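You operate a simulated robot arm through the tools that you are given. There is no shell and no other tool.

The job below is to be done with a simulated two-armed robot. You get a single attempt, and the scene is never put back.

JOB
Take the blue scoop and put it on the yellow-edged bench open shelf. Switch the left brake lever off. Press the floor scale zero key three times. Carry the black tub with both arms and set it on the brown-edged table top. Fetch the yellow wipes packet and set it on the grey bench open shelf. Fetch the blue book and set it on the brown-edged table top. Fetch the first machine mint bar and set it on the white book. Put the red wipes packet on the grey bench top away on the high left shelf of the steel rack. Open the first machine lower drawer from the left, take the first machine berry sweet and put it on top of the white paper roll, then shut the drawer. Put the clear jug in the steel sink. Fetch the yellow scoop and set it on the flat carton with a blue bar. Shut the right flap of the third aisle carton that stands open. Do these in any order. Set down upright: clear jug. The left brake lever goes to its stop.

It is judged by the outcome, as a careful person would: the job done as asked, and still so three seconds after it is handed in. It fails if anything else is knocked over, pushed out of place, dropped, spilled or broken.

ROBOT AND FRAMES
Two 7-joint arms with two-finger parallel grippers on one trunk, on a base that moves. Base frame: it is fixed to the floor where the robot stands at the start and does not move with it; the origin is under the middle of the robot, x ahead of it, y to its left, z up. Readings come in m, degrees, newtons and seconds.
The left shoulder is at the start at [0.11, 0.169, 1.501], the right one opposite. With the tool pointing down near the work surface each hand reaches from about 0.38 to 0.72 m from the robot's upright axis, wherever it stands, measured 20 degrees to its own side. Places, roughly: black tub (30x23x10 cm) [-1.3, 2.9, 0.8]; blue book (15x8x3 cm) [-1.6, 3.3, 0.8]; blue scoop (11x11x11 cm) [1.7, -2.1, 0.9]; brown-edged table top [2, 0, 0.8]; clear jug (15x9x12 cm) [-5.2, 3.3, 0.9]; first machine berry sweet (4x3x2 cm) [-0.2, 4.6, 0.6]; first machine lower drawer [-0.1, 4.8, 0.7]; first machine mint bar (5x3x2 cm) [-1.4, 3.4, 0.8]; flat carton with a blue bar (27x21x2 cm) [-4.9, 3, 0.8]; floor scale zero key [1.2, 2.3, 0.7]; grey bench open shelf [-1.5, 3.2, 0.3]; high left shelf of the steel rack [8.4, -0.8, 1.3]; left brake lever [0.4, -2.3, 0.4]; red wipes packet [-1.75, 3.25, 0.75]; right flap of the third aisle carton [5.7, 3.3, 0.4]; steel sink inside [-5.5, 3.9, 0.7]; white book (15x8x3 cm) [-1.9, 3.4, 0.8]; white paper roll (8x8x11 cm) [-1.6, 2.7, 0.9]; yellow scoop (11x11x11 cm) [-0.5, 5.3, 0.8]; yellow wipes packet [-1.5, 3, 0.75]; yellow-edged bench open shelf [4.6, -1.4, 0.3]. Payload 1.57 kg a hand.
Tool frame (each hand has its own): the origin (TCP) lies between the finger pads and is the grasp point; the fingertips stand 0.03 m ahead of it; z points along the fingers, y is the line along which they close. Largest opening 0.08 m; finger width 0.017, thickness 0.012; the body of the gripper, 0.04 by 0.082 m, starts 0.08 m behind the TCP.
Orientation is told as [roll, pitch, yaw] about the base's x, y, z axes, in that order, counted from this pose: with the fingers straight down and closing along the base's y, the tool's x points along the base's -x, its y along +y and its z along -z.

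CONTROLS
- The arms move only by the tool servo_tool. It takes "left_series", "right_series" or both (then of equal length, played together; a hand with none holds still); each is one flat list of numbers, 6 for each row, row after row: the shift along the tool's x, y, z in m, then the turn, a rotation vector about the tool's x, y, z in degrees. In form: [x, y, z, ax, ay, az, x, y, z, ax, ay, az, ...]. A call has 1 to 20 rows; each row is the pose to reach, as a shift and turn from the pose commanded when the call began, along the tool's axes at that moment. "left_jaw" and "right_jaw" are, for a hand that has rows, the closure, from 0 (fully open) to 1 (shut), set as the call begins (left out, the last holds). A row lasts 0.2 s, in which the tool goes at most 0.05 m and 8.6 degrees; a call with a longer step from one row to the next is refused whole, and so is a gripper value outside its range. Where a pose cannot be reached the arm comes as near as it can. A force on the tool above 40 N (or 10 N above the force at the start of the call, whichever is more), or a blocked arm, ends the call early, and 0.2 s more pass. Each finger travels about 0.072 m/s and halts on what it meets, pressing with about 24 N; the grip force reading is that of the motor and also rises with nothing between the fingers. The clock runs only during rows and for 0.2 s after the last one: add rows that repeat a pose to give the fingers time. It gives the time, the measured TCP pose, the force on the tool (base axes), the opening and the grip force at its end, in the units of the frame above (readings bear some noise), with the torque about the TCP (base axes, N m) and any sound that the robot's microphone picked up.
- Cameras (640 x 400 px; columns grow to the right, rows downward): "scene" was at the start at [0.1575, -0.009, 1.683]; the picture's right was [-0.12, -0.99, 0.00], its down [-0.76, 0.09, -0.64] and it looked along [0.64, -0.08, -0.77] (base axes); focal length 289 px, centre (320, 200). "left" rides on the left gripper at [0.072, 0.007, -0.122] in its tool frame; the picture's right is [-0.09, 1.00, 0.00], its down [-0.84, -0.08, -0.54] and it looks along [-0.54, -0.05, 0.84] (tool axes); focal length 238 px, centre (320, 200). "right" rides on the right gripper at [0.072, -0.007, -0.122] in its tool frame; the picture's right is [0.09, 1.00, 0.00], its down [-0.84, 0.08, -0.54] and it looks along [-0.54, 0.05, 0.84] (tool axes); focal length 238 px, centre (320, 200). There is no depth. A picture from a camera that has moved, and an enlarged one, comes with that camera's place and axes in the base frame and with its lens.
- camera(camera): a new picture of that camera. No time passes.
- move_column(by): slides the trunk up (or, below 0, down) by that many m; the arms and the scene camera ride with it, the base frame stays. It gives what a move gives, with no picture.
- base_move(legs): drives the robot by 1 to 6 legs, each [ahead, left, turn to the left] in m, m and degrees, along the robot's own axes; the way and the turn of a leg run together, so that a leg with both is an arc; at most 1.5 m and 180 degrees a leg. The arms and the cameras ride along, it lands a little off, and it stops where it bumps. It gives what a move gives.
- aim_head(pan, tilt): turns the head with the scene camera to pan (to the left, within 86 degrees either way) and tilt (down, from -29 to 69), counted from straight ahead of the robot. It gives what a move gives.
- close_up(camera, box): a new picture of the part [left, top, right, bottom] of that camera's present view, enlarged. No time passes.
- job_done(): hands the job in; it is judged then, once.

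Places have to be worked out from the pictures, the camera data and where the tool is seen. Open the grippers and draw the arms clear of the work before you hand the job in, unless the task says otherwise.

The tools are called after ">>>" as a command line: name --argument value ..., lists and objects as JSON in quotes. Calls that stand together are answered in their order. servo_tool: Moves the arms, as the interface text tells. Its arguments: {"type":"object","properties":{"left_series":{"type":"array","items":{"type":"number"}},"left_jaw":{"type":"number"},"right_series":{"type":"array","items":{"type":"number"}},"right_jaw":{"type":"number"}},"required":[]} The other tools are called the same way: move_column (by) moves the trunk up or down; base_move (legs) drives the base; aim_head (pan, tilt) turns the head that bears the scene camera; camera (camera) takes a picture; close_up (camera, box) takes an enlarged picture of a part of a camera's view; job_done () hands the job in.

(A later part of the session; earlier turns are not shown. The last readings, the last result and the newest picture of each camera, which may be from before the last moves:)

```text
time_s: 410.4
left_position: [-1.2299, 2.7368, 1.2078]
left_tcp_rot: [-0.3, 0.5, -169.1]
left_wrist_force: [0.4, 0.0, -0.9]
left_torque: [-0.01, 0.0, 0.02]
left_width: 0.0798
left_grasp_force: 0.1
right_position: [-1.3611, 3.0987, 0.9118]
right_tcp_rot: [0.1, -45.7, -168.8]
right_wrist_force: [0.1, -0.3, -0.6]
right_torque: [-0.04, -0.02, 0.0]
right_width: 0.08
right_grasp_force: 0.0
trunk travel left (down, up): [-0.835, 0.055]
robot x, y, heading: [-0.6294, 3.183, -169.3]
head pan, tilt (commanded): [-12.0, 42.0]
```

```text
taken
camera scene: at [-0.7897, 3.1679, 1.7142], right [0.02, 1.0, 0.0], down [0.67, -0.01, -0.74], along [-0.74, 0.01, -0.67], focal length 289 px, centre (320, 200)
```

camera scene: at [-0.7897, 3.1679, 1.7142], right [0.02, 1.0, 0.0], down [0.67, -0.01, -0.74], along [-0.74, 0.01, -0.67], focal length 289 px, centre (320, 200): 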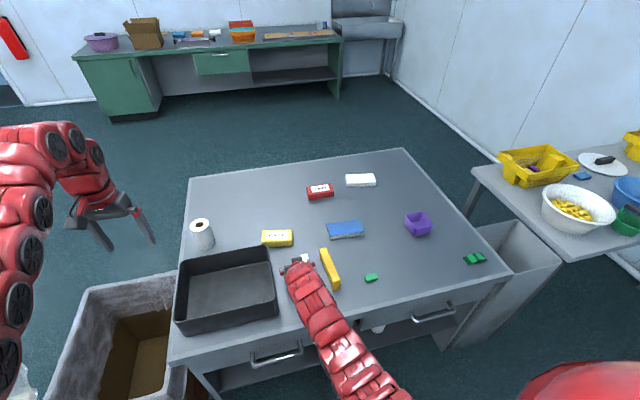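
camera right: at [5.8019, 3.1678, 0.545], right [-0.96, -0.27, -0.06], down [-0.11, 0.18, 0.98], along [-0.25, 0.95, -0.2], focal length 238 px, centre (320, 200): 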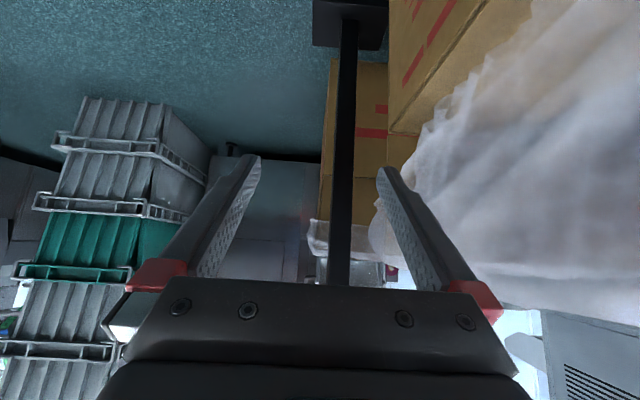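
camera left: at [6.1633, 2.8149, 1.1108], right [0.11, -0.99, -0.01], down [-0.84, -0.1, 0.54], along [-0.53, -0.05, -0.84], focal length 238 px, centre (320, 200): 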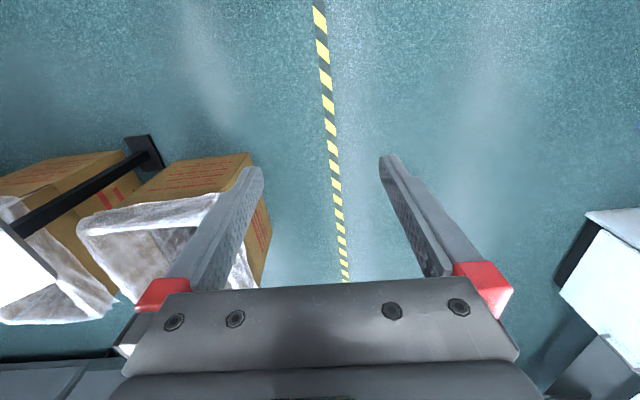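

>>> close_up --camera "scene" --box '[180, 160, 340, 290]'

>>> close_up --camera "scene" --box '[290, 160, 450, 300]'

```text
3.08 times, centred on (260, 225) of scene
camera zoom: at [-0.7897, 3.1679, 1.7142], right [0.02, 1.0, 0.0], down [0.67, -0.01, -0.74], along [-0.74, 0.01, -0.67], focal length 890 px, centre (505, 123)
```

zoom: 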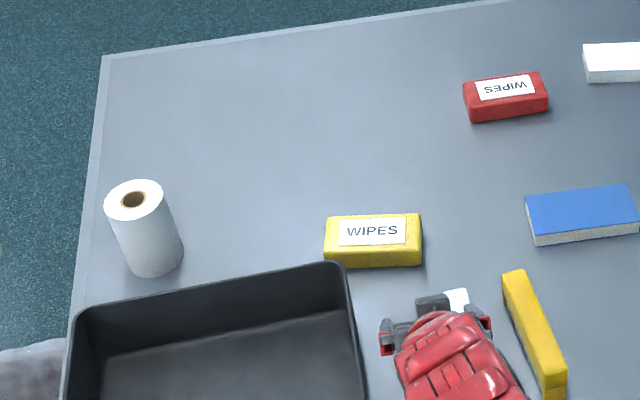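

```text
2.86 times, centred on (370, 230) of scene
camera zoom: at [-0.7897, 3.1679, 1.7142], right [0.02, 1.0, 0.0], down [0.67, -0.01, -0.74], along [-0.74, 0.01, -0.67], focal length 827 px, centre (177, 114)
```

zoom: 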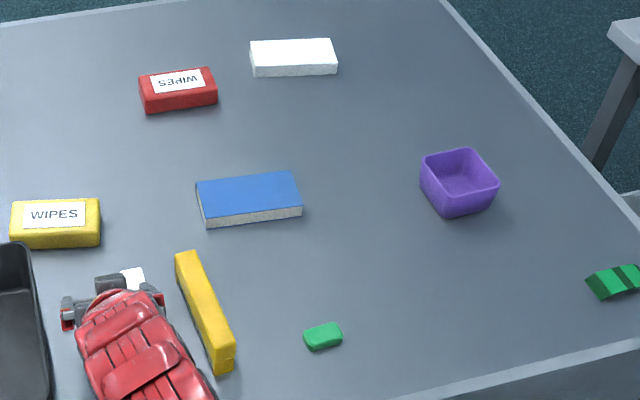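

Bench top z≈0.787. Items: mint bar at (−1.377, 3.365), white book (−1.933, 3.398), yellow packet (−1.565, 3.015), red packet (−1.85, 3.20), blue book (−1.606, 3.293), roll (−1.576, 2.719). First the mint bar: I shift right so the right hand lines up with it.

>>> base_move --legs '[[0.05, -0.26, 1]]'

>>> aim_head --pan -5 --tilt 50

>>> camera --camera "scene"

>>> camera --camera "right"

```text
time_s: 412.3
left_position: [-1.3211, 2.9733, 1.2089]
left_tcp_rot: [-0.3, 0.5, -167.9]
left_wrist_force: [0.0, -0.8, -0.3]
left_torque: [0.04, -0.02, 0.01]
left_width: 0.0799
left_grasp_force: 0.0
right_position: [-1.4601, 3.332, 0.9126]
right_tcp_rot: [0.2, -45.8, -167.7]
right_wrist_force: [-0.2, 0.5, 0.3]
right_torque: [0.0, 0.04, -0.02]
right_width: 0.0799
right_grasp_force: 0.0
trunk travel left (down, up): [-0.835, 0.055]
robot x, y, heading: [-0.7262, 3.428, -168.1]
head pan, tilt (commanded): [-12.0, 42.0]
```

```text
time_s: 413.0
left_position: [-1.3212, 2.9747, 1.2088]
left_tcp_rot: [-0.3, 0.5, -167.9]
left_wrist_force: [-0.3, 0.7, 0.2]
left_torque: [0.0, 0.0, 0.0]
left_width: 0.0799
left_grasp_force: 0.1
right_position: [-1.4604, 3.3324, 0.9118]
right_tcp_rot: [0.2, -45.6, -167.8]
right_wrist_force: [-0.6, -0.8, 0.3]
right_torque: [-0.01, 0.0, -0.02]
right_width: 0.0801
right_grasp_force: 0.1
trunk travel left (down, up): [-0.835, 0.055]
robot x, y, heading: [-0.7247, 3.4262, -168.1]
head pan, tilt (commanded): [-5.0, 50.0]
```

```text
taken
camera scene: at [-0.8831, 3.4033, 1.703], right [-0.12, 0.99, 0.0], down [0.76, 0.09, -0.64], along [-0.64, -0.08, -0.77], focal length 289 px, centre (320, 200)
```

scene: 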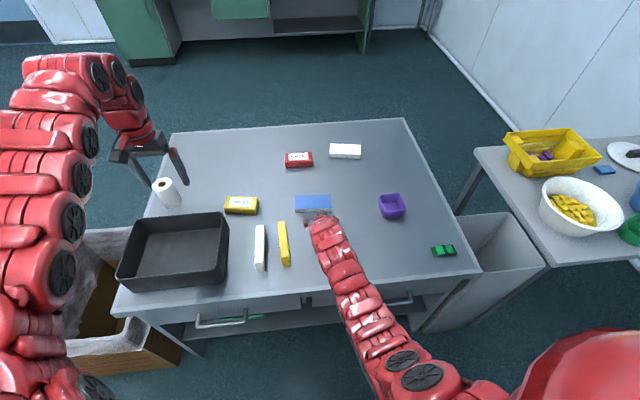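

```text
taken
camera right: at [-1.3286, 3.3699, 0.9447], right [0.28, -0.96, -0.06], down [-0.18, -0.12, 0.98], along [-0.94, -0.26, -0.2], focal length 238 px, centre (320, 200)
```

right: 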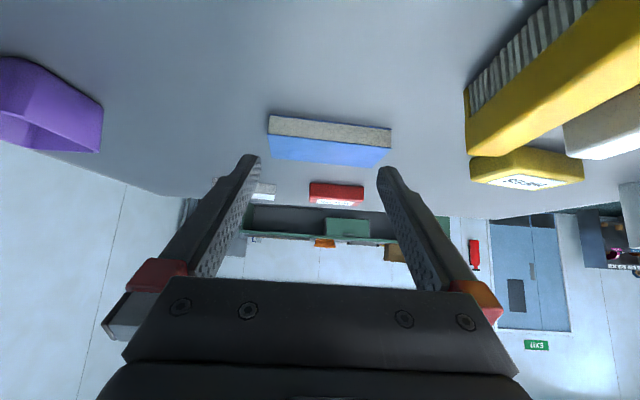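

The mint bar is under the arm. I retract to a pre-grasp 8 cm back along the finger axis so the wrist camera can see it.

>>> servo_tool --right_series '[0.035, -0.0035, -0.0217, 0, 0, 0, 0.07, -0.007, -0.0434, 0, 0, 0, 0.105, -0.0106, -0.065, 0, 0, 0, 0.1401, -0.0141, -0.0867, 0, 0, 0, 0.1401, -0.0141, -0.0867, 0, 0, 0]'

>>> camera --camera "right"

>>> camera --camera "scene"

```text
time_s: 414.2
left_position: [-1.3233, 2.9732, 1.2078]
left_tcp_rot: [-0.2, 0.4, -167.9]
left_wrist_force: [0.2, 0.5, -0.6]
left_torque: [-0.03, 0.05, 0.0]
left_width: 0.08
left_grasp_force: 0.1
right_position: [-1.3081, 3.3819, 0.8709]
right_tcp_rot: [0.0, -45.6, -167.6]
right_wrist_force: [-0.4, 0.6, -0.2]
right_torque: [-0.01, -0.01, 0.02]
right_width: 0.0802
right_grasp_force: 0.0
trunk travel left (down, up): [-0.835, 0.055]
robot x, y, heading: [-0.7276, 3.4311, -167.8]
head pan, tilt (commanded): [-5.0, 50.0]
```

```text
taken
camera right: at [-1.176, 3.4183, 0.904], right [0.28, -0.96, -0.06], down [-0.18, -0.12, 0.98], along [-0.94, -0.26, -0.2], focal length 238 px, centre (320, 200)
```

right: 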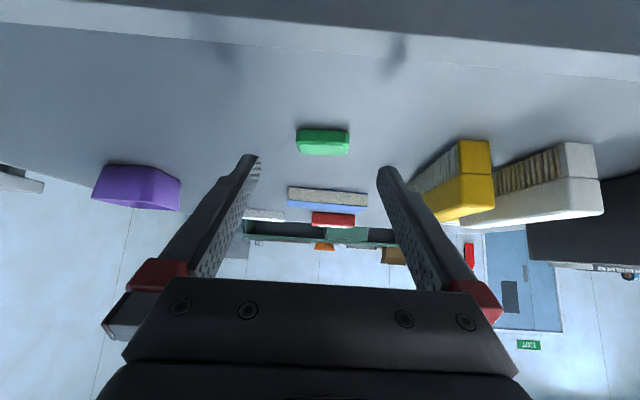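

```text
taken
camera scene: at [-0.8836, 3.4022, 1.7029], right [-0.12, 0.99, 0.0], down [0.76, 0.09, -0.64], along [-0.64, -0.08, -0.77], focal length 289 px, centre (320, 200)
```

scene: 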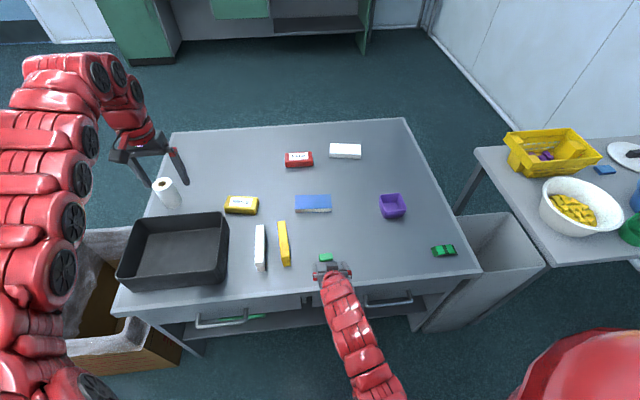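

Mint bar is centred between the fingers. I slide in 8 cm along the finger axis and grip.

>>> servo_tool --right_series '[0, 0.001, 0.03, 0, 0, 0, 0, 0.002, 0.06, 0, 0, 0, 0, 0.002, 0.078, 0, 0, 0, 0, 0.002, 0.078, 0, 0, 0]'

>>> camera --camera "right"

>>> servo_tool --right_series '[0, 0, 0, 0, 0, 0, 0, 0, 0, 0, 0, 0, 0, 0, 0, 0, 0, 0, 0, 0, 0, 0, 0, 0]' --right_jaw 1

>>> camera --camera "right"

```text
time_s: 415.1
left_position: [-1.3132, 2.9752, 1.2128]
left_tcp_rot: [-0.3, 0.1, -168.0]
left_wrist_force: [-0.1, -0.6, 0.1]
left_torque: [-0.04, 0.02, 0.02]
left_width: 0.08
left_grasp_force: 0.2
right_position: [-1.3586, 3.3656, 0.8269]
right_tcp_rot: [0.2, -46.5, -167.7]
right_wrist_force: [27.5, 5.9, 33.2]
right_torque: [1.38, 0.07, -1.2]
right_width: 0.0792
right_grasp_force: 0.1
trunk travel left (down, up): [-0.835, 0.055]
robot x, y, heading: [-0.7241, 3.4278, -168.4]
head pan, tilt (commanded): [-5.0, 50.0]
stopped in row 4 (right hand): the force on the tool passed its limit at 70 N (the readings are from after the stop); the commanded pose is now the measured one
```

```text
taken
camera right: at [-1.2254, 3.4043, 0.858], right [0.28, -0.96, -0.07], down [-0.16, -0.11, 0.98], along [-0.95, -0.26, -0.19], focal length 238 px, centre (320, 200)
```

right: 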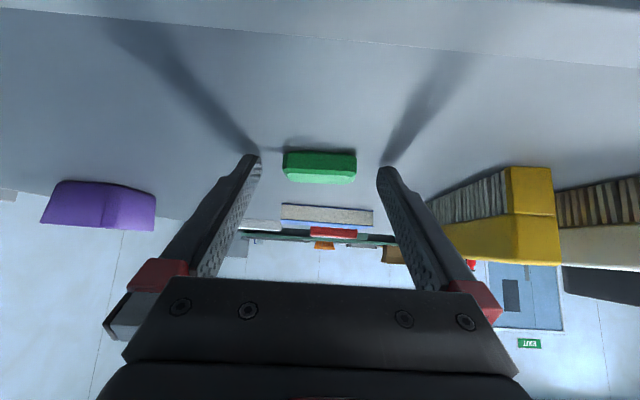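

```text
time_s: 415.7
left_position: [-1.322, 2.9743, 1.2087]
left_tcp_rot: [-0.4, 0.5, -168.1]
left_wrist_force: [-0.2, -0.1, -0.1]
left_torque: [0.04, -0.05, -0.02]
left_width: 0.08
left_grasp_force: 0.0
right_position: [-1.3667, 3.3669, 0.8267]
right_tcp_rot: [0.0, -47.0, -167.7]
right_wrist_force: [14.1, 8.1, 33.7]
right_torque: [-0.2, 0.06, 0.08]
right_width: 0.0473
right_grasp_force: 24.4
trunk travel left (down, up): [-0.835, 0.055]
robot x, y, heading: [-0.7269, 3.4286, -168.2]
head pan, tilt (commanded): [-5.0, 50.0]
stopped in row 3 (right hand): the force on the tool passed its limit at 62 N (the readings are from after the stop); the commanded pose is now the measured one
```

```text
taken
camera right: at [-1.2347, 3.4048, 0.8569], right [0.27, -0.96, -0.07], down [-0.15, -0.11, 0.98], along [-0.95, -0.26, -0.18], focal length 238 px, centre (320, 200)
```

right: 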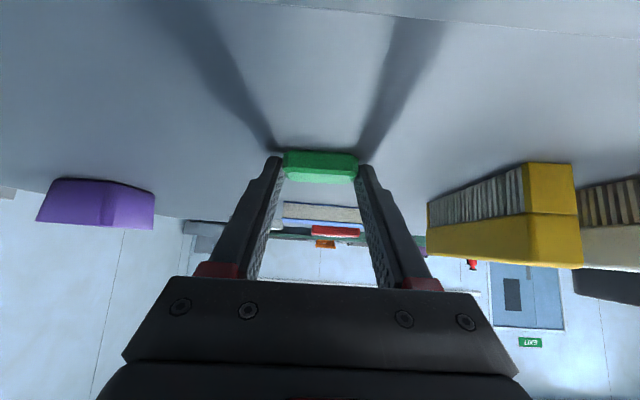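

The tips touched the bench (top ≈0.80 m) and the fingers closed on the mint (47 mm). I lift it.

>>> servo_tool --right_series '[-0.015, 0, -0.015, 0, 0, 0, -0.045, 0, -0.045, 0, 0, 0, -0.075, 0, -0.075, 0, 0, 0, -0.075, 0, -0.075, 0, 0, 0]'

>>> camera --camera "right"

```text
time_s: 416.7
left_position: [-1.3217, 2.9748, 1.2086]
left_tcp_rot: [-0.3, 0.5, -168.0]
left_wrist_force: [0.4, 0.5, 0.1]
left_torque: [0.03, -0.01, 0.04]
left_width: 0.0803
left_grasp_force: 0.1
right_position: [-1.3631, 3.3693, 0.9283]
right_tcp_rot: [0.0, -46.2, -167.6]
right_wrist_force: [0.3, 0.9, 0.6]
right_torque: [0.05, -0.03, -0.01]
right_width: 0.0473
right_grasp_force: 24.3
trunk travel left (down, up): [-0.835, 0.055]
robot x, y, heading: [-0.7249, 3.4315, -168.4]
head pan, tilt (commanded): [-5.0, 50.0]
```

```text
taken
camera right: at [-1.2311, 3.4053, 0.9604], right [0.27, -0.96, -0.07], down [-0.17, -0.12, 0.98], along [-0.95, -0.26, -0.19], focal length 238 px, centre (320, 200)
```

right: 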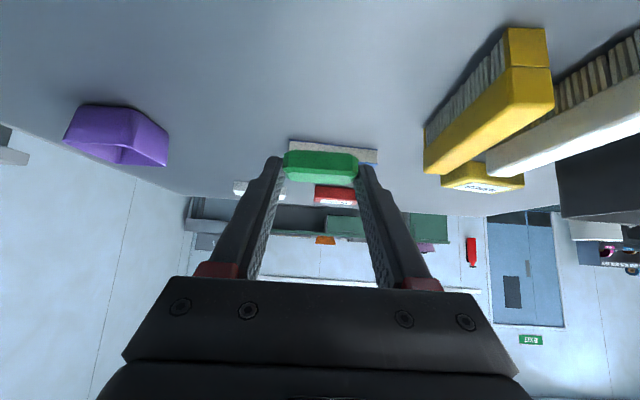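

Mint is held at the tips. The white book is at (−1.918, 3.391, top ≈0.828), about 1.16 m ahead, so I raise/extend both hands, drive in closer, and lower the trunk for reach.

>>> servo_tool --left_series '[-0.01, 0, -0.02, 0, 0, 0, -0.02, 0, -0.04, 0, 0, 0, -0.03, 0, -0.06, 0, 0, 0, -0.04, 0, -0.08, 0, 0, 0, -0.05, 0, -0.1, 0, 0, 0, -0.06, 0, -0.12, 0, 0, 0, -0.06, 0, -0.12, 0, 0, 0, -0.06, 0, -0.12, 0, 0, 0]' --right_series '[-0.043, 0, -0.0043, 0, 0, 0, -0.086, 0, -0.0086, 0, 0, 0, -0.129, 0, -0.0129, 0, 0, 0, -0.172, 0, -0.0172, 0, 0, 0, -0.215, 0, -0.0215, 0, 0, 0, -0.258, 0, -0.0258, 0, 0, 0, -0.301, 0, -0.03, 0, 0, 0, -0.343, 0, -0.0344, 0, 0, 0]'

>>> base_move --legs '[[0.165, -0.12, 0]]'

>>> camera --camera "scene"

```text
time_s: 418.5
left_position: [-1.3422, 2.9733, 1.2635]
left_tcp_rot: [-0.3, 0.4, -168.0]
left_wrist_force: [0.1, 1.0, 0.5]
left_torque: [0.02, 0.02, -0.01]
left_width: 0.0802
left_grasp_force: 0.0
left hand out of reach, approached as far as the arm can: row 3, 4, 5, 6, 7, 8
right_position: [-1.5691, 3.3244, 1.2003]
right_tcp_rot: [-0.2, -46.3, -167.7]
right_wrist_force: [-0.1, -0.3, -0.6]
right_torque: [0.02, -0.02, 0.01]
right_width: 0.047
right_grasp_force: 24.3
trunk travel left (down, up): [-0.835, 0.055]
robot x, y, heading: [-0.7261, 3.4301, -168.2]
head pan, tilt (commanded): [-5.0, 50.0]
```

```text
time_s: 420.1
left_position: [-1.5231, 3.055, 1.2651]
left_tcp_rot: [-0.3, 0.4, -168.1]
left_wrist_force: [1.3, 0.9, 0.2]
left_torque: [-0.02, 0.02, 0.02]
left_width: 0.0799
left_grasp_force: 0.1
right_position: [-1.7495, 3.4078, 1.2008]
right_tcp_rot: [-0.1, -46.3, -167.7]
right_wrist_force: [-0.3, 0.0, -0.5]
right_torque: [0.01, -0.02, -0.02]
right_width: 0.0468
right_grasp_force: 24.3
trunk travel left (down, up): [-0.835, 0.055]
robot x, y, heading: [-0.9081, 3.5139, -168.2]
head pan, tilt (commanded): [-5.0, 50.0]
```

```text
taken
camera scene: at [-1.0622, 3.485, 1.7032], right [-0.12, 0.99, 0.0], down [0.76, 0.09, -0.64], along [-0.64, -0.07, -0.77], focal length 289 px, centre (320, 200)
```

scene: 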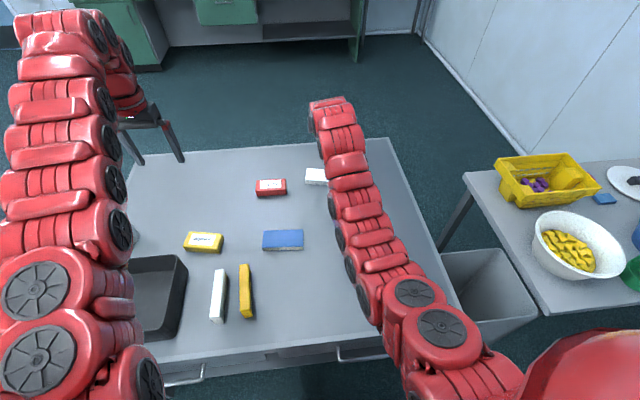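

Hands clear. I lower the trunk 0.3 m; the right hand will come to z≈0.90, short of the white book.

>>> move_column --by -0.3

>>> camera --camera "right"

>>> camera --camera "scene"

```text
time_s: 423.1
left_position: [-1.5237, 3.0582, 0.9645]
left_tcp_rot: [-0.3, 0.5, -168.0]
left_wrist_force: [-0.2, -0.6, 0.5]
left_torque: [-0.01, 0.0, 0.0]
left_width: 0.0801
left_grasp_force: 0.2
right_position: [-1.7507, 3.4087, 0.8999]
right_tcp_rot: [0.0, -46.2, -167.9]
right_wrist_force: [0.9, 0.5, -1.2]
right_torque: [0.03, 0.04, -0.02]
right_width: 0.0465
right_grasp_force: 24.2
trunk travel left (down, up): [-0.535, 0.355]
robot x, y, heading: [-0.9098, 3.5105, -168.5]
head pan, tilt (commanded): [-5.0, 50.0]
```

```text
taken
camera right: at [-1.6188, 3.445, 0.9314], right [0.27, -0.96, -0.07], down [-0.17, -0.12, 0.98], along [-0.95, -0.26, -0.19], focal length 238 px, centre (320, 200)
```

right: 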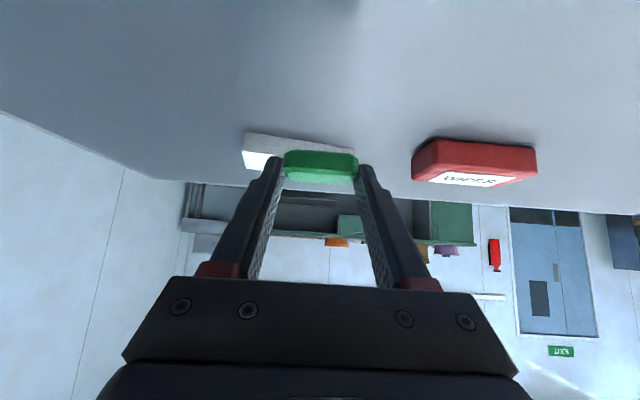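

```text
taken
camera scene: at [-1.064, 3.4858, 1.403], right [-0.12, 0.99, 0.0], down [0.76, 0.09, -0.64], along [-0.64, -0.07, -0.77], focal length 289 px, centre (320, 200)
```

scene: 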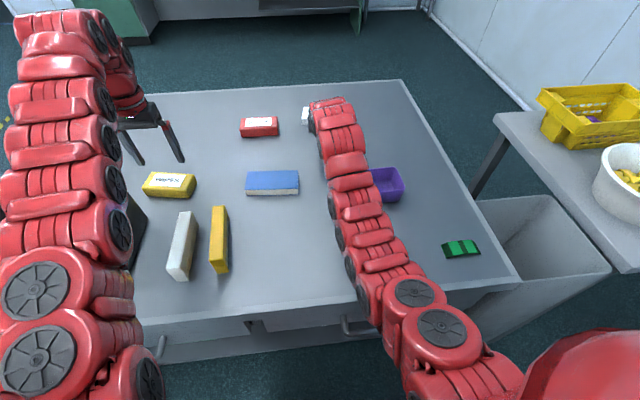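

The white book is visible just beyond, ~2 cm to the +v side. I extend over it at slightly higher level, then check.

>>> servo_tool --right_series '[-0.026, -0.0055, 0.0289, 0, 0, 0, -0.052, -0.011, 0.0577, 0, 0, 0, -0.0778, -0.0165, 0.0866, 0, 0, 0, -0.1037, -0.022, 0.1154, 0, 0, 0, -0.1037, -0.022, 0.1154, 0, 0, 0]'

>>> camera --camera "right"

>>> close_up --camera "scene" --box '[230, 60, 390, 170]'

```text
time_s: 424.3
left_position: [-1.5244, 3.0561, 0.9632]
left_tcp_rot: [-0.3, 0.5, -168.1]
left_wrist_force: [0.1, 0.0, -0.5]
left_torque: [-0.01, 0.02, -0.01]
left_width: 0.0801
left_grasp_force: 0.1
right_position: [-1.8128, 3.412, 0.8965]
right_tcp_rot: [0.0, -46.2, -167.8]
right_wrist_force: [1.6, -0.3, -0.2]
right_torque: [0.0, 0.01, -0.02]
right_width: 0.0466
right_grasp_force: 23.3
right hand out of reach, approached as far as the arm can: row 2, 3, 4, 5
trunk travel left (down, up): [-0.535, 0.355]
robot x, y, heading: [-0.909, 3.5088, -168.4]
head pan, tilt (commanded): [-5.0, 50.0]
```

```text
taken
camera right: at [-1.6805, 3.4474, 0.9287], right [0.27, -0.96, -0.07], down [-0.17, -0.12, 0.98], along [-0.95, -0.26, -0.19], focal length 238 px, centre (320, 200)
```

right: 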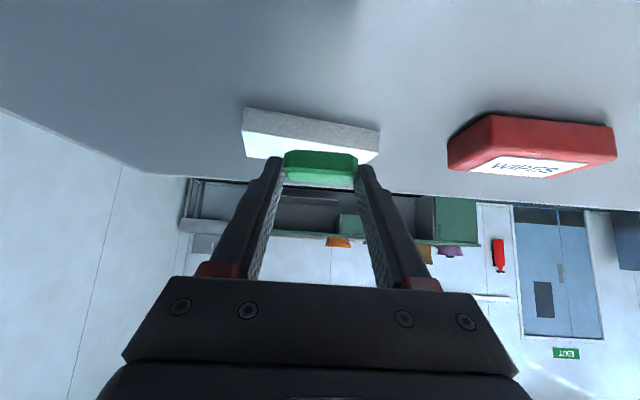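

```text
3.64 times, centred on (310, 115) of scene
camera zoom: at [-1.0646, 3.4857, 1.4029], right [-0.12, 0.99, 0.0], down [0.76, 0.09, -0.64], along [-0.64, -0.07, -0.77], focal length 1052 px, centre (356, 509)
```

zoom: 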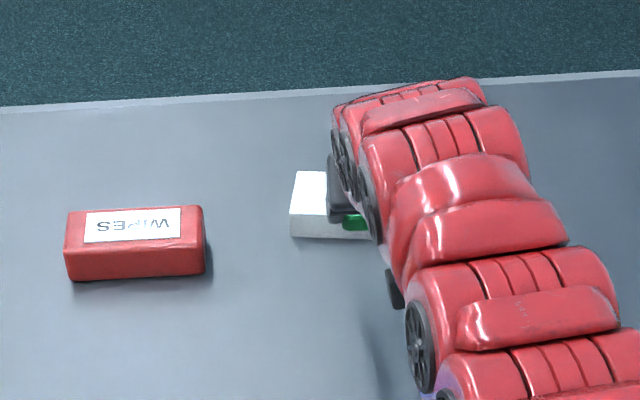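

The arm tops out ~9 cm short at this pitch. I'll flatten the tool pitch by 18° to gain reach, keeping the height.

>>> servo_tool --right_series '[-0.014, 0, 0.014, 0, -4.5, 0, -0.028, 0, 0.029, 0, -9, 0, -0.045, 0, 0.047, 0, -13.5, 0, -0.0657, 0, 0.0686, 0, -18, 0, -0.0657, 0, 0.0686, 0, -18, 0]'

>>> camera --camera "right"

>>> close_up --camera "scene" --box '[230, 60, 390, 170]'

```text
time_s: 425.5
left_position: [-1.5245, 3.0564, 0.9636]
left_tcp_rot: [-0.4, 0.5, -168.0]
left_wrist_force: [-0.4, 0.1, 0.8]
left_torque: [-0.02, -0.02, -0.03]
left_width: 0.0801
left_grasp_force: 0.1
right_position: [-1.8368, 3.4025, 0.9097]
right_tcp_rot: [0.2, -64.4, -167.9]
right_wrist_force: [-0.2, -0.3, -1.0]
right_torque: [-0.04, -0.04, -0.01]
right_width: 0.0467
right_grasp_force: 24.4
right hand out of reach, approached as far as the arm can: row 1, 2, 3, 4, 5
trunk travel left (down, up): [-0.535, 0.355]
robot x, y, heading: [-0.9096, 3.5118, -168.3]
head pan, tilt (commanded): [-5.0, 50.0]
```

```text
taken
camera right: at [-1.7004, 3.4397, 0.8972], right [0.25, -0.96, -0.08], down [0.14, -0.05, 0.99], along [-0.96, -0.26, 0.12], focal length 238 px, centre (320, 200)
```

right: 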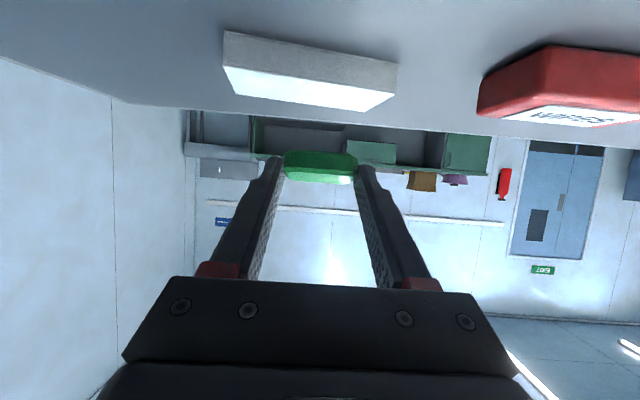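

```text
3.64 times, centred on (310, 115) of scene
camera zoom: at [-1.0645, 3.4862, 1.4029], right [-0.12, 0.99, 0.0], down [0.76, 0.09, -0.64], along [-0.64, -0.08, -0.77], focal length 1052 px, centre (356, 509)
```

zoom: 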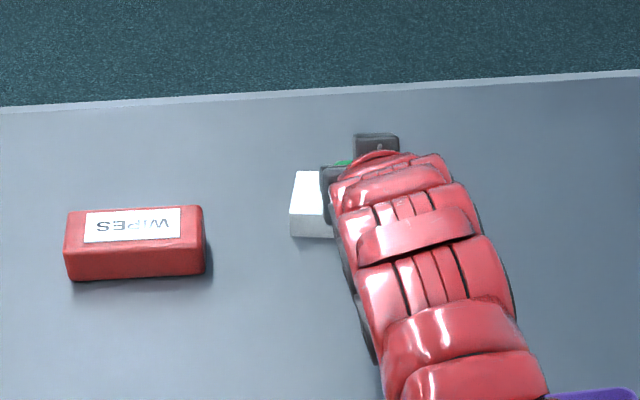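

Now 6 cm short. The base still has clearance to the bench edge, so I creep forward 6 cm.

>>> base_move --legs '[[0.06, 0, 0]]'

>>> camera --camera "right"

>>> close_up --camera "scene" --box '[230, 60, 390, 170]'

```text
time_s: 426.5
left_position: [-1.5822, 3.0437, 0.962]
left_tcp_rot: [-0.3, 0.6, -168.0]
left_wrist_force: [-0.3, 0.6, -0.5]
left_torque: [-0.01, -0.02, -0.02]
left_width: 0.08
left_grasp_force: 0.2
right_position: [-1.894, 3.3893, 0.9076]
right_tcp_rot: [0.0, -64.2, -167.7]
right_wrist_force: [-0.5, -0.7, -0.7]
right_torque: [-0.02, 0.03, 0.02]
right_width: 0.0466
right_grasp_force: 23.8
trunk travel left (down, up): [-0.535, 0.355]
robot x, y, heading: [-0.9691, 3.4989, -168.0]
head pan, tilt (commanded): [-5.0, 50.0]
```

```text
taken
camera right: at [-1.7579, 3.4266, 0.8956], right [0.25, -0.96, -0.08], down [0.14, -0.05, 0.99], along [-0.96, -0.26, 0.12], focal length 238 px, centre (320, 200)
```

right: 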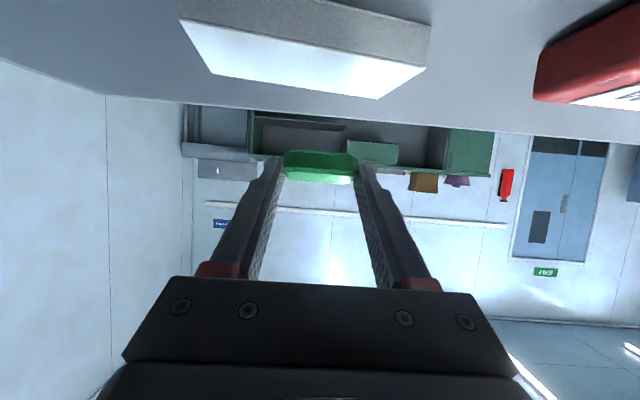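

```text
3.64 times, centred on (310, 115) of scene
camera zoom: at [-1.1228, 3.4734, 1.4028], right [-0.12, 0.99, 0.0], down [0.76, 0.09, -0.64], along [-0.64, -0.08, -0.77], focal length 1052 px, centre (356, 509)
```

zoom: 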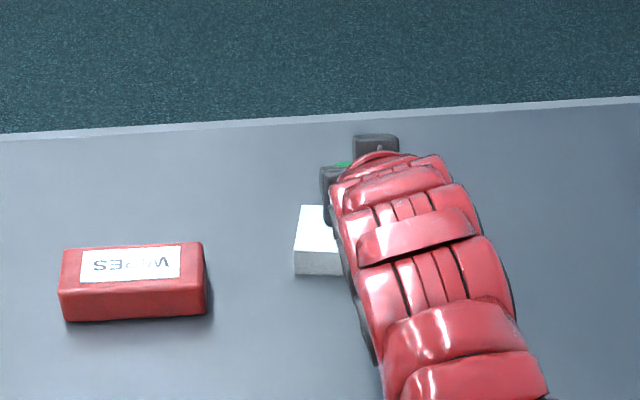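

Mint is above the white book's centre. I lower it ~4.5 cm with the arm.

>>> servo_tool --right_series '[0.0135, 0, 0.0065, 0, 0, 0, 0.027, 0, 0.013, 0, 0, 0, 0.0406, 0, 0.0194, 0, 0, 0, 0.0406, 0, 0.0194, 0, 0, 0]'

>>> camera --camera "right"

```text
time_s: 427.5
left_position: [-1.581, 3.0424, 0.963]
left_tcp_rot: [-0.3, 0.5, -168.0]
left_wrist_force: [-0.2, 0.2, 0.4]
left_torque: [0.0, -0.02, 0.01]
left_width: 0.08
left_grasp_force: 0.1
right_position: [-1.8925, 3.3893, 0.8637]
right_tcp_rot: [0.0, -64.2, -167.7]
right_wrist_force: [-0.4, -0.4, -0.4]
right_torque: [-0.01, -0.01, -0.01]
right_width: 0.0468
right_grasp_force: 24.0
trunk travel left (down, up): [-0.535, 0.355]
robot x, y, heading: [-0.9673, 3.4982, -168.4]
head pan, tilt (commanded): [-5.0, 50.0]
```

```text
taken
camera right: at [-1.757, 3.4272, 0.8518], right [0.25, -0.96, -0.08], down [0.14, -0.05, 0.99], along [-0.96, -0.26, 0.12], focal length 238 px, centre (320, 200)
```

right: 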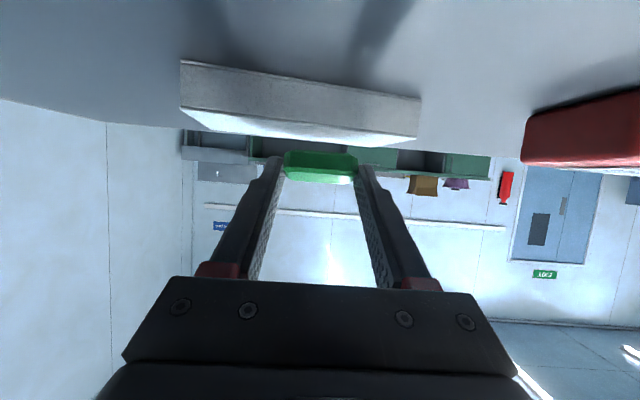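

>>> servo_tool --right_series '[0.0045, 0, 0.0022, 0, 0, 0, 0.009, 0, 0.0043, 0, 0, 0, 0.009, 0, 0.0043, 0, 0, 0]'

>>> camera --camera "right"

```text
time_s: 428.3
left_position: [-1.5808, 3.0436, 0.9635]
left_tcp_rot: [-0.3, 0.5, -167.9]
left_wrist_force: [0.0, 0.4, 0.3]
left_torque: [-0.02, -0.01, -0.03]
left_width: 0.0799
left_grasp_force: 0.1
right_position: [-1.892, 3.3897, 0.8548]
right_tcp_rot: [0.1, -64.2, -167.7]
right_wrist_force: [-0.6, 0.7, 0.6]
right_torque: [-0.02, -0.01, 0.01]
right_width: 0.0466
right_grasp_force: 24.4
trunk travel left (down, up): [-0.535, 0.355]
robot x, y, heading: [-0.9697, 3.4972, -168.5]
head pan, tilt (commanded): [-5.0, 50.0]
```

```text
taken
camera right: at [-1.7568, 3.4277, 0.8419], right [0.25, -0.96, -0.08], down [0.14, -0.05, 0.99], along [-0.96, -0.26, 0.12], focal length 238 px, centre (320, 200)
```

right: 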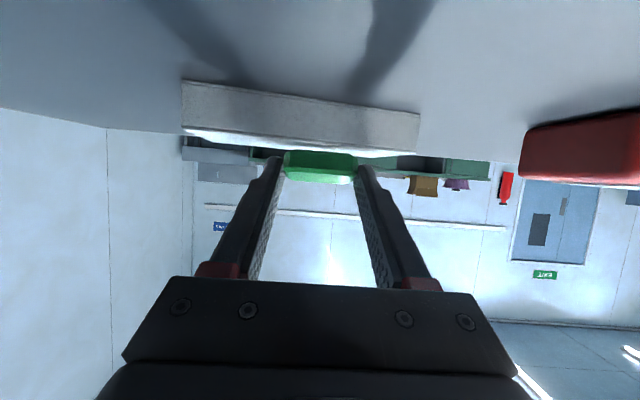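

>>> servo_tool --right_series '[0.004, 0, 0.002, 0, 0, 0, 0.008, 0, 0.0038, 0, 0, 0, 0.008, 0, 0.0038, 0, 0, 0]'

```text
time_s: 429.1
left_position: [-1.579, 3.0437, 0.9649]
left_tcp_rot: [-0.3, 0.4, -168.0]
left_wrist_force: [0.1, 0.5, -0.1]
left_torque: [0.03, -0.01, 0.0]
left_width: 0.08
left_grasp_force: 0.1
right_position: [-1.891, 3.3905, 0.8501]
right_tcp_rot: [0.2, -64.6, -167.8]
right_wrist_force: [-4.8, 1.1, 16.7]
right_torque: [-0.08, 0.31, -0.03]
right_width: 0.0466
right_grasp_force: 23.6
trunk travel left (down, up): [-0.535, 0.355]
robot x, y, heading: [-0.967, 3.4994, -168.4]
head pan, tilt (commanded): [-5.0, 50.0]
```

Contact (17 N). I ease up slightly, open a little, and withdraw backward along the fingers.

>>> servo_tool --right_series '[-0.003, 0, -0.0012, 0, 0, 0, -0.003, 0, -0.0012, 0, 0, 0]'

>>> servo_tool --right_series '[0, 0, 0, 0, 0, 0, 0, 0, 0, 0, 0, 0, -0.005, 0, -0.02, 0, 0, 0, -0.01, 0, -0.05, 0, 0, 0, -0.015, 0, -0.09, 0, 0, 0]' --right_jaw 0.2

>>> camera --camera "right"

>>> close_up --camera "scene" --box '[230, 60, 390, 170]'

```text
time_s: 429.7
left_position: [-1.5787, 3.0438, 0.9649]
left_tcp_rot: [-0.3, 0.5, -168.0]
left_wrist_force: [-1.0, 0.0, -0.2]
left_torque: [0.02, -0.02, -0.05]
left_width: 0.0802
left_grasp_force: 0.1
right_position: [-1.8908, 3.3895, 0.8502]
right_tcp_rot: [0.0, -64.3, -167.6]
right_wrist_force: [-5.3, 1.0, 12.5]
right_torque: [-0.12, 0.23, -0.01]
right_width: 0.0467
right_grasp_force: 24.3
trunk travel left (down, up): [-0.535, 0.355]
robot x, y, heading: [-0.9682, 3.5002, -168.2]
head pan, tilt (commanded): [-5.0, 50.0]
```

```text
time_s: 430.9
left_position: [-1.5803, 3.044, 0.9648]
left_tcp_rot: [-0.3, 0.6, -168.0]
left_wrist_force: [-0.7, -0.7, 0.8]
left_torque: [-0.02, 0.0, -0.02]
left_width: 0.0801
left_grasp_force: 0.1
right_position: [-1.8172, 3.4052, 0.8992]
right_tcp_rot: [0.1, -64.2, -167.7]
right_wrist_force: [0.3, 0.7, 0.8]
right_torque: [-0.01, -0.02, -0.03]
right_width: 0.0639
right_grasp_force: 0.1
trunk travel left (down, up): [-0.535, 0.355]
robot x, y, heading: [-0.9672, 3.4982, -168.2]
head pan, tilt (commanded): [-5.0, 50.0]
```

```text
taken
camera right: at [-1.6826, 3.4429, 0.8875], right [0.25, -0.96, -0.08], down [0.14, -0.05, 0.99], along [-0.96, -0.26, 0.12], focal length 238 px, centre (320, 200)
```

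right: 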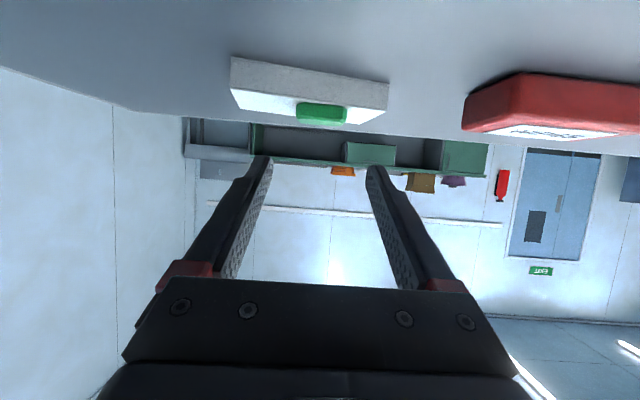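

```text
3.64 times, centred on (310, 115) of scene
camera zoom: at [-1.1202, 3.474, 1.4031], right [-0.12, 0.99, 0.0], down [0.76, 0.09, -0.64], along [-0.64, -0.08, -0.77], focal length 1052 px, centre (356, 509)
```

zoom: 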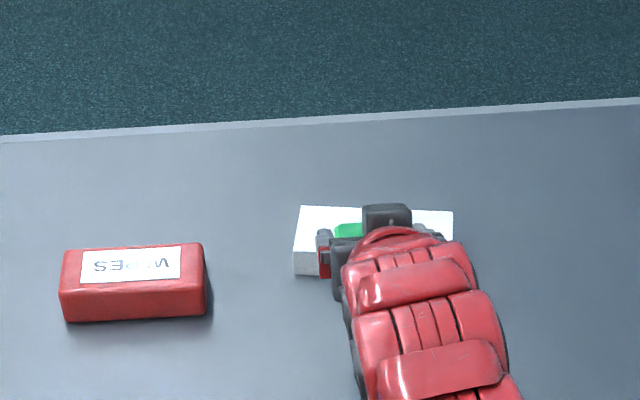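

The mint bar rests on the white book. Next, the yellow packet: the left hand is right above it, so I yaw it ~82° to close across the packet's 6 cm width, while pulling the right hand back.

>>> servo_tool --left_series '[0, 0, 0, 0, 0, -8.2, 0, 0, 0, 0, 0, -16.4, 0, 0, 0, 0, 0, -24.6, 0, 0, 0, 0, 0, -32.8, 0, 0, 0, 0, 0, -41, 0, 0, 0, 0, 0, -49.2, 0, 0, 0, 0, 0, -57.4, 0, 0, 0, 0, 0, -65.6, 0, 0, 0, 0, 0, -73.8, 0, 0, 0, 0, 0, -82]' --right_series '[0.001, 0, -0.016, 0, 0, 0, 0.002, 0, -0.032, 0, 0, 0, 0.003, 0, -0.048, 0, 0, 0, 0.004, 0, -0.064, 0, 0, 0, 0.005, 0, -0.08, 0, 0, 0, 0.006, 0, -0.096, 0, 0, 0, 0.007, 0, -0.112, 0, 0, 0, 0.008, 0, -0.128, 0, 0, 0, 0.009, 0, -0.144, 0, 0, 0, 0.01, 0, -0.16, 0, 0, 0]'

>>> camera --camera "left"

>>> camera --camera "scene"

```text
time_s: 433.1
left_position: [-1.5806, 3.0433, 0.9637]
left_tcp_rot: [0.4, 0.5, -85.8]
left_wrist_force: [0.3, 0.3, -0.3]
left_torque: [-0.03, -0.02, 0.0]
left_width: 0.08
left_grasp_force: 0.1
right_position: [-1.6744, 3.437, 0.9621]
right_tcp_rot: [0.1, -64.3, -167.8]
right_wrist_force: [-0.3, 0.2, -0.1]
right_torque: [0.0, 0.0, 0.04]
right_width: 0.0639
right_grasp_force: 0.1
trunk travel left (down, up): [-0.535, 0.355]
robot x, y, heading: [-0.9675, 3.5017, -168.1]
head pan, tilt (commanded): [-5.0, 50.0]
```

```text
taken
camera left: at [-1.5802, 3.115, 1.0859], right [1.0, -0.02, 0.01], down [-0.02, -0.84, 0.54], along [-0.01, -0.54, -0.84], focal length 238 px, centre (320, 200)
```

left: 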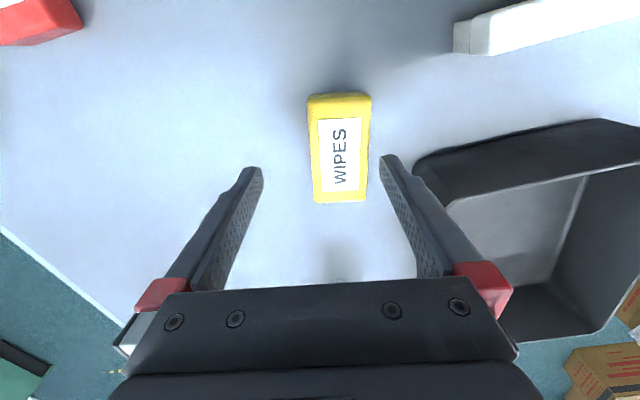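

```text
taken
camera scene: at [-1.1208, 3.4738, 1.403], right [-0.12, 0.99, 0.0], down [0.76, 0.09, -0.64], along [-0.64, -0.08, -0.77], focal length 289 px, centre (320, 200)
```

scene: 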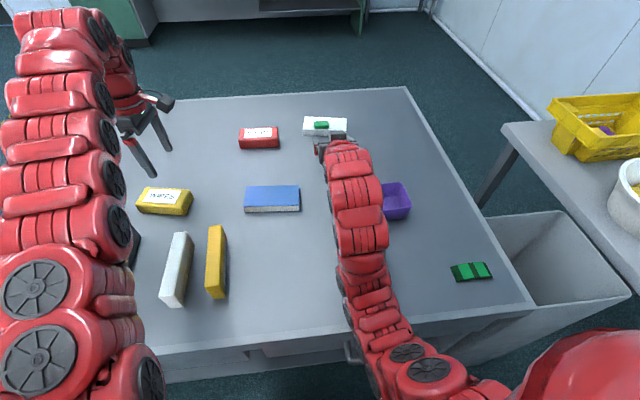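

The yaw worked and the packet is aligned. The tub's corner is close to the near finger, so I grip slightly past its corner (y≈3.05), descending in two steps.

>>> servo_tool --left_series '[0.0025, 0.011, 0.02, 0, 0, 0, 0.0051, 0.022, 0.05, 0, 0, 0, 0.0051, 0.022, 0.07, 0, 0, 0, 0.0051, 0.022, 0.07, 0, 0, 0]' --left_jaw 0.08

>>> camera --camera "left"

```text
time_s: 434.1
left_position: [-1.5583, 3.0508, 0.8946]
left_tcp_rot: [0.4, 0.4, -85.9]
left_wrist_force: [0.3, -0.3, 0.5]
left_torque: [0.0, -0.01, -0.04]
left_width: 0.0736
left_grasp_force: 0.0
right_position: [-1.6742, 3.4374, 0.9619]
right_tcp_rot: [0.0, -64.4, -167.6]
right_wrist_force: [-0.3, 0.0, -0.2]
right_torque: [-0.02, 0.01, -0.01]
right_width: 0.0641
right_grasp_force: 0.1
trunk travel left (down, up): [-0.535, 0.355]
robot x, y, heading: [-0.9652, 3.4981, -168.2]
head pan, tilt (commanded): [-5.0, 50.0]
```

```text
taken
camera left: at [-1.5579, 3.1224, 1.0162], right [1.0, -0.02, 0.01], down [-0.02, -0.84, 0.54], along [-0.01, -0.54, -0.84], focal length 238 px, centre (320, 200)
```

left: 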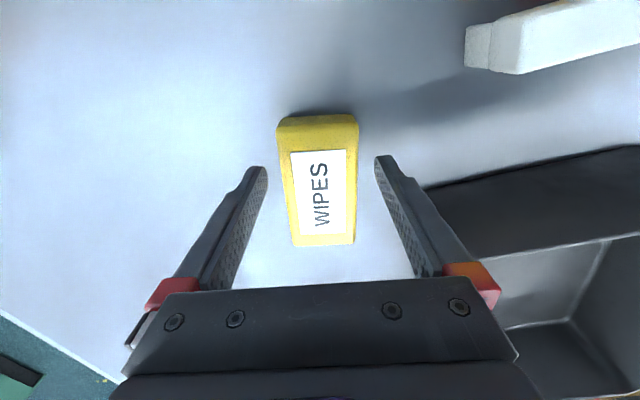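

Packet is centred between the fingers. I descend and grip.

>>> servo_tool --left_series '[0, 0, 0.03, 0, 0, 0, 0, 0, 0.054, 0, 0, 0, 0, 0, 0.059, 0, 0, 0]'

>>> servo_tool --left_series '[0, 0, 0, 0, 0, 0, 0, 0, 0, 0, 0, 0, 0, 0, 0, 0, 0, 0]' --left_jaw 1

>>> servo_tool --left_series '[0, 0, -0.03, 0, 0, 0, 0, 0, -0.07, 0, 0, 0, 0, 0, -0.11, 0, 0, 0, 0, 0, -0.13, 0, 0, 0]'

>>> camera --camera "left"

```text
time_s: 434.9
left_position: [-1.5584, 3.0501, 0.8365]
left_tcp_rot: [0.4, 0.5, -85.9]
left_wrist_force: [-0.5, 1.3, 0.0]
left_torque: [0.01, 0.02, -0.01]
left_width: 0.0736
left_grasp_force: 0.0
right_position: [-1.6749, 3.4367, 0.9626]
right_tcp_rot: [0.0, -64.2, -167.7]
right_wrist_force: [-0.1, -0.6, -0.2]
right_torque: [-0.02, -0.06, -0.01]
right_width: 0.0639
right_grasp_force: 0.1
trunk travel left (down, up): [-0.535, 0.355]
robot x, y, heading: [-0.9668, 3.505, -168.1]
head pan, tilt (commanded): [-5.0, 50.0]
```

```text
time_s: 435.7
left_position: [-1.558, 3.0498, 0.8361]
left_tcp_rot: [0.4, 0.4, -86.0]
left_wrist_force: [-1.5, -0.2, 1.7]
left_torque: [-0.04, 0.09, 0.0]
left_width: 0.0658
left_grasp_force: 23.8
right_position: [-1.6745, 3.4361, 0.9624]
right_tcp_rot: [-0.1, -64.3, -167.7]
right_wrist_force: [0.8, 0.3, -0.4]
right_torque: [0.01, -0.01, 0.02]
right_width: 0.064
right_grasp_force: 0.1
trunk travel left (down, up): [-0.535, 0.355]
robot x, y, heading: [-0.9662, 3.4984, -168.2]
head pan, tilt (commanded): [-5.0, 50.0]
```

```text
time_s: 436.7
left_position: [-1.5609, 3.0506, 0.9662]
left_tcp_rot: [0.5, 0.5, -86.0]
left_wrist_force: [0.1, -0.1, -0.6]
left_torque: [0.06, 0.01, -0.02]
left_width: 0.0658
left_grasp_force: 24.4
right_position: [-1.6744, 3.438, 0.962]
right_tcp_rot: [0.0, -64.3, -167.7]
right_wrist_force: [-0.1, -0.4, -0.6]
right_torque: [0.0, -0.01, -0.02]
right_width: 0.0641
right_grasp_force: 0.0
trunk travel left (down, up): [-0.535, 0.355]
robot x, y, heading: [-0.9667, 3.499, -168.3]
head pan, tilt (commanded): [-5.0, 50.0]
```

```text
taken
camera left: at [-1.5607, 3.1226, 1.0881], right [1.0, -0.02, 0.01], down [-0.02, -0.84, 0.54], along [-0.01, -0.54, -0.84], focal length 238 px, centre (320, 200)
```

left: 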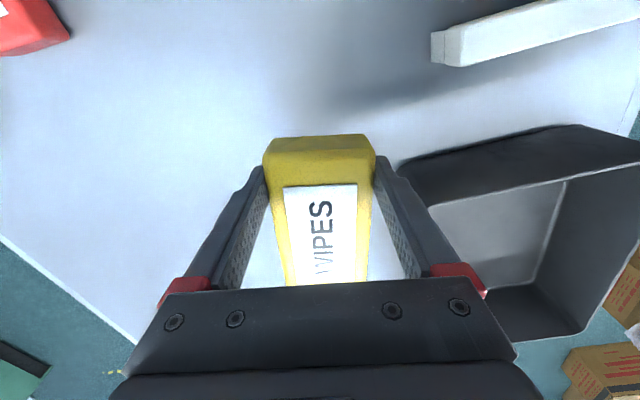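

Packet lifted. The shelf opening is z≈0.29–0.60 with a free spot near v≈3.55 (between tray and cup). I back the base off the bench, raise the trunk, then retract both hands in front of the bench edge.

>>> base_move --legs '[[-0.25, -0.13, 0]]'

>>> move_column --by 0.3

>>> servo_tool --left_series '[0.012, 0.016, 0.03, 0, 0, 0, 0.024, 0.032, 0.06, 0, 0, 0, 0.036, 0.048, 0.09, 0, 0, 0, 0.048, 0.064, 0.12, 0, 0, 0, 0.06, 0.08, 0.15, 0, 0, 0, 0.072, 0.096, 0.18, 0, 0, 0, 0.084, 0.112, 0.21, 0, 0, 0, 0.096, 0.128, 0.24, 0, 0, 0, 0.108, 0.144, 0.27, 0, 0, 0, 0.115, 0.16, 0.29, 0, 0, 0]' --right_series '[0.02, 0, 0, 0, 8, 0, 0.04, 0, 0.0, 0, 16, 0, 0.06, 0, 0.0, 0, 24, 0, 0.08, 0, -0.01, 0, 32, 0, 0.11, 0, -0.02, 0, 40, 0, 0.14, 0, -0.03, 0, 48, 0, 0.17, 0, -0.05, 0, 56, 0, 0.2, 0, -0.07, 0, 64, 0, 0.23, 0, -0.09, 0, 64, 0, 0.26, 0, -0.1, 0, 64, 0]'

```text
time_s: 438.6
left_position: [-1.344, 3.2293, 0.9667]
left_tcp_rot: [0.5, 0.4, -86.0]
left_wrist_force: [0.1, -0.2, -0.1]
left_torque: [0.06, -0.01, 0.05]
left_width: 0.0655
left_grasp_force: 24.1
right_position: [-1.4566, 3.6151, 0.9622]
right_tcp_rot: [0.0, -64.2, -167.8]
right_wrist_force: [-0.3, 0.2, -0.2]
right_torque: [0.01, 0.01, 0.0]
right_width: 0.0639
right_grasp_force: 0.0
trunk travel left (down, up): [-0.535, 0.355]
robot x, y, heading: [-0.7501, 3.6733, -168.4]
head pan, tilt (commanded): [-5.0, 50.0]
```

```text
time_s: 441.6
left_position: [-1.3457, 3.2282, 1.2647]
left_tcp_rot: [0.5, 0.4, -86.1]
left_wrist_force: [0.0, -0.8, 0.2]
left_torque: [0.02, 0.01, -0.01]
left_width: 0.0654
left_grasp_force: 23.8
right_position: [-1.4564, 3.615, 1.2617]
right_tcp_rot: [0.0, -64.3, -167.9]
right_wrist_force: [-0.8, 0.2, 0.3]
right_torque: [0.01, 0.0, 0.02]
right_width: 0.0641
right_grasp_force: 0.1
trunk travel left (down, up): [-0.835, 0.055]
robot x, y, heading: [-0.7475, 3.6756, -168.5]
head pan, tilt (commanded): [-5.0, 50.0]
```

```text
time_s: 443.8
left_position: [-1.3029, 3.2645, 1.1872]
left_tcp_rot: [0.4, 0.4, -86.1]
left_wrist_force: [-0.5, -0.3, -1.2]
left_torque: [0.03, -0.01, -0.02]
left_width: 0.0656
left_grasp_force: 23.9
left hand out of reach, approached as far as the arm can: row 3, 4, 5, 6, 7, 8, 9, 10
right_position: [-1.2857, 3.6721, 1.0491]
right_tcp_rot: [-0.6, -4.3, -167.7]
right_wrist_force: [0.1, -0.5, 0.3]
right_torque: [0.01, 0.02, 0.0]
right_width: 0.0637
right_grasp_force: 0.0
right hand out of reach, approached as far as the arm can: row 6, 7, 8, 9, 10
trunk travel left (down, up): [-0.835, 0.055]
robot x, y, heading: [-0.7497, 3.6756, -168.0]
head pan, tilt (commanded): [-5.0, 50.0]
```

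>>> servo_tool --left_series '[0, 0, 0.04, 0, 0, 0, 0, 0.01, 0.08, 0, 0, 0, 0, 0.02, 0.12, 0, 0, 0, 0.01, 0.035, 0.16, 0, 0, 0, 0.02, 0.05, 0.2, 0, 0, 0, 0.03, 0.065, 0.23, 0, 0, 0]' --right_series '[0, 0, 0.03, 0, 0, 0, 0, 0, 0.06, 0, 0, 0, 0.005, 0, 0.09, 0, 0, 0, 0.015, 0, 0.12, 0, 0, 0, 0.025, 0, 0.15, 0, 0, 0, 0.035, 0, 0.17, 0, 0, 0]'

>>> camera --camera "scene"

```text
time_s: 445.2
left_position: [-1.2422, 3.3009, 0.9603]
left_tcp_rot: [0.4, 0.2, -86.1]
left_wrist_force: [0.4, 0.6, -0.8]
left_torque: [0.04, 0.02, -0.01]
left_width: 0.0653
left_grasp_force: 24.0
left hand out of reach, approached as far as the arm can: row 1, 2, 3
right_position: [-1.2635, 3.6774, 0.8755]
right_tcp_rot: [-0.6, -4.3, -167.8]
right_wrist_force: [-0.3, 0.0, -0.1]
right_torque: [0.02, 0.0, 0.0]
right_width: 0.0639
right_grasp_force: 0.1
trunk travel left (down, up): [-0.835, 0.055]
robot x, y, heading: [-0.7503, 3.6751, -168.3]
head pan, tilt (commanded): [-5.0, 50.0]
```

```text
taken
camera scene: at [-0.9029, 3.6503, 1.7031], right [-0.12, 0.99, 0.0], down [0.76, 0.09, -0.64], along [-0.64, -0.07, -0.77], focal length 289 px, centre (320, 200)
```

scene: 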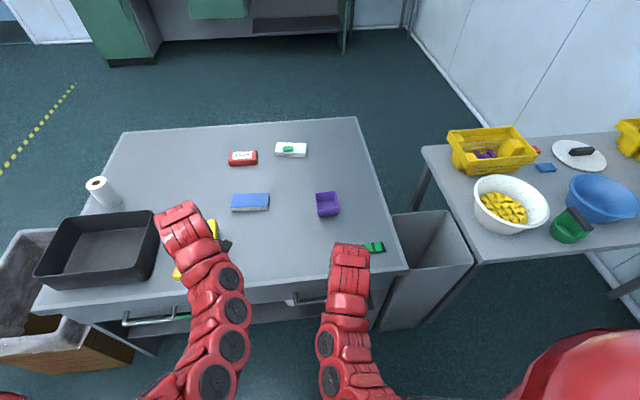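

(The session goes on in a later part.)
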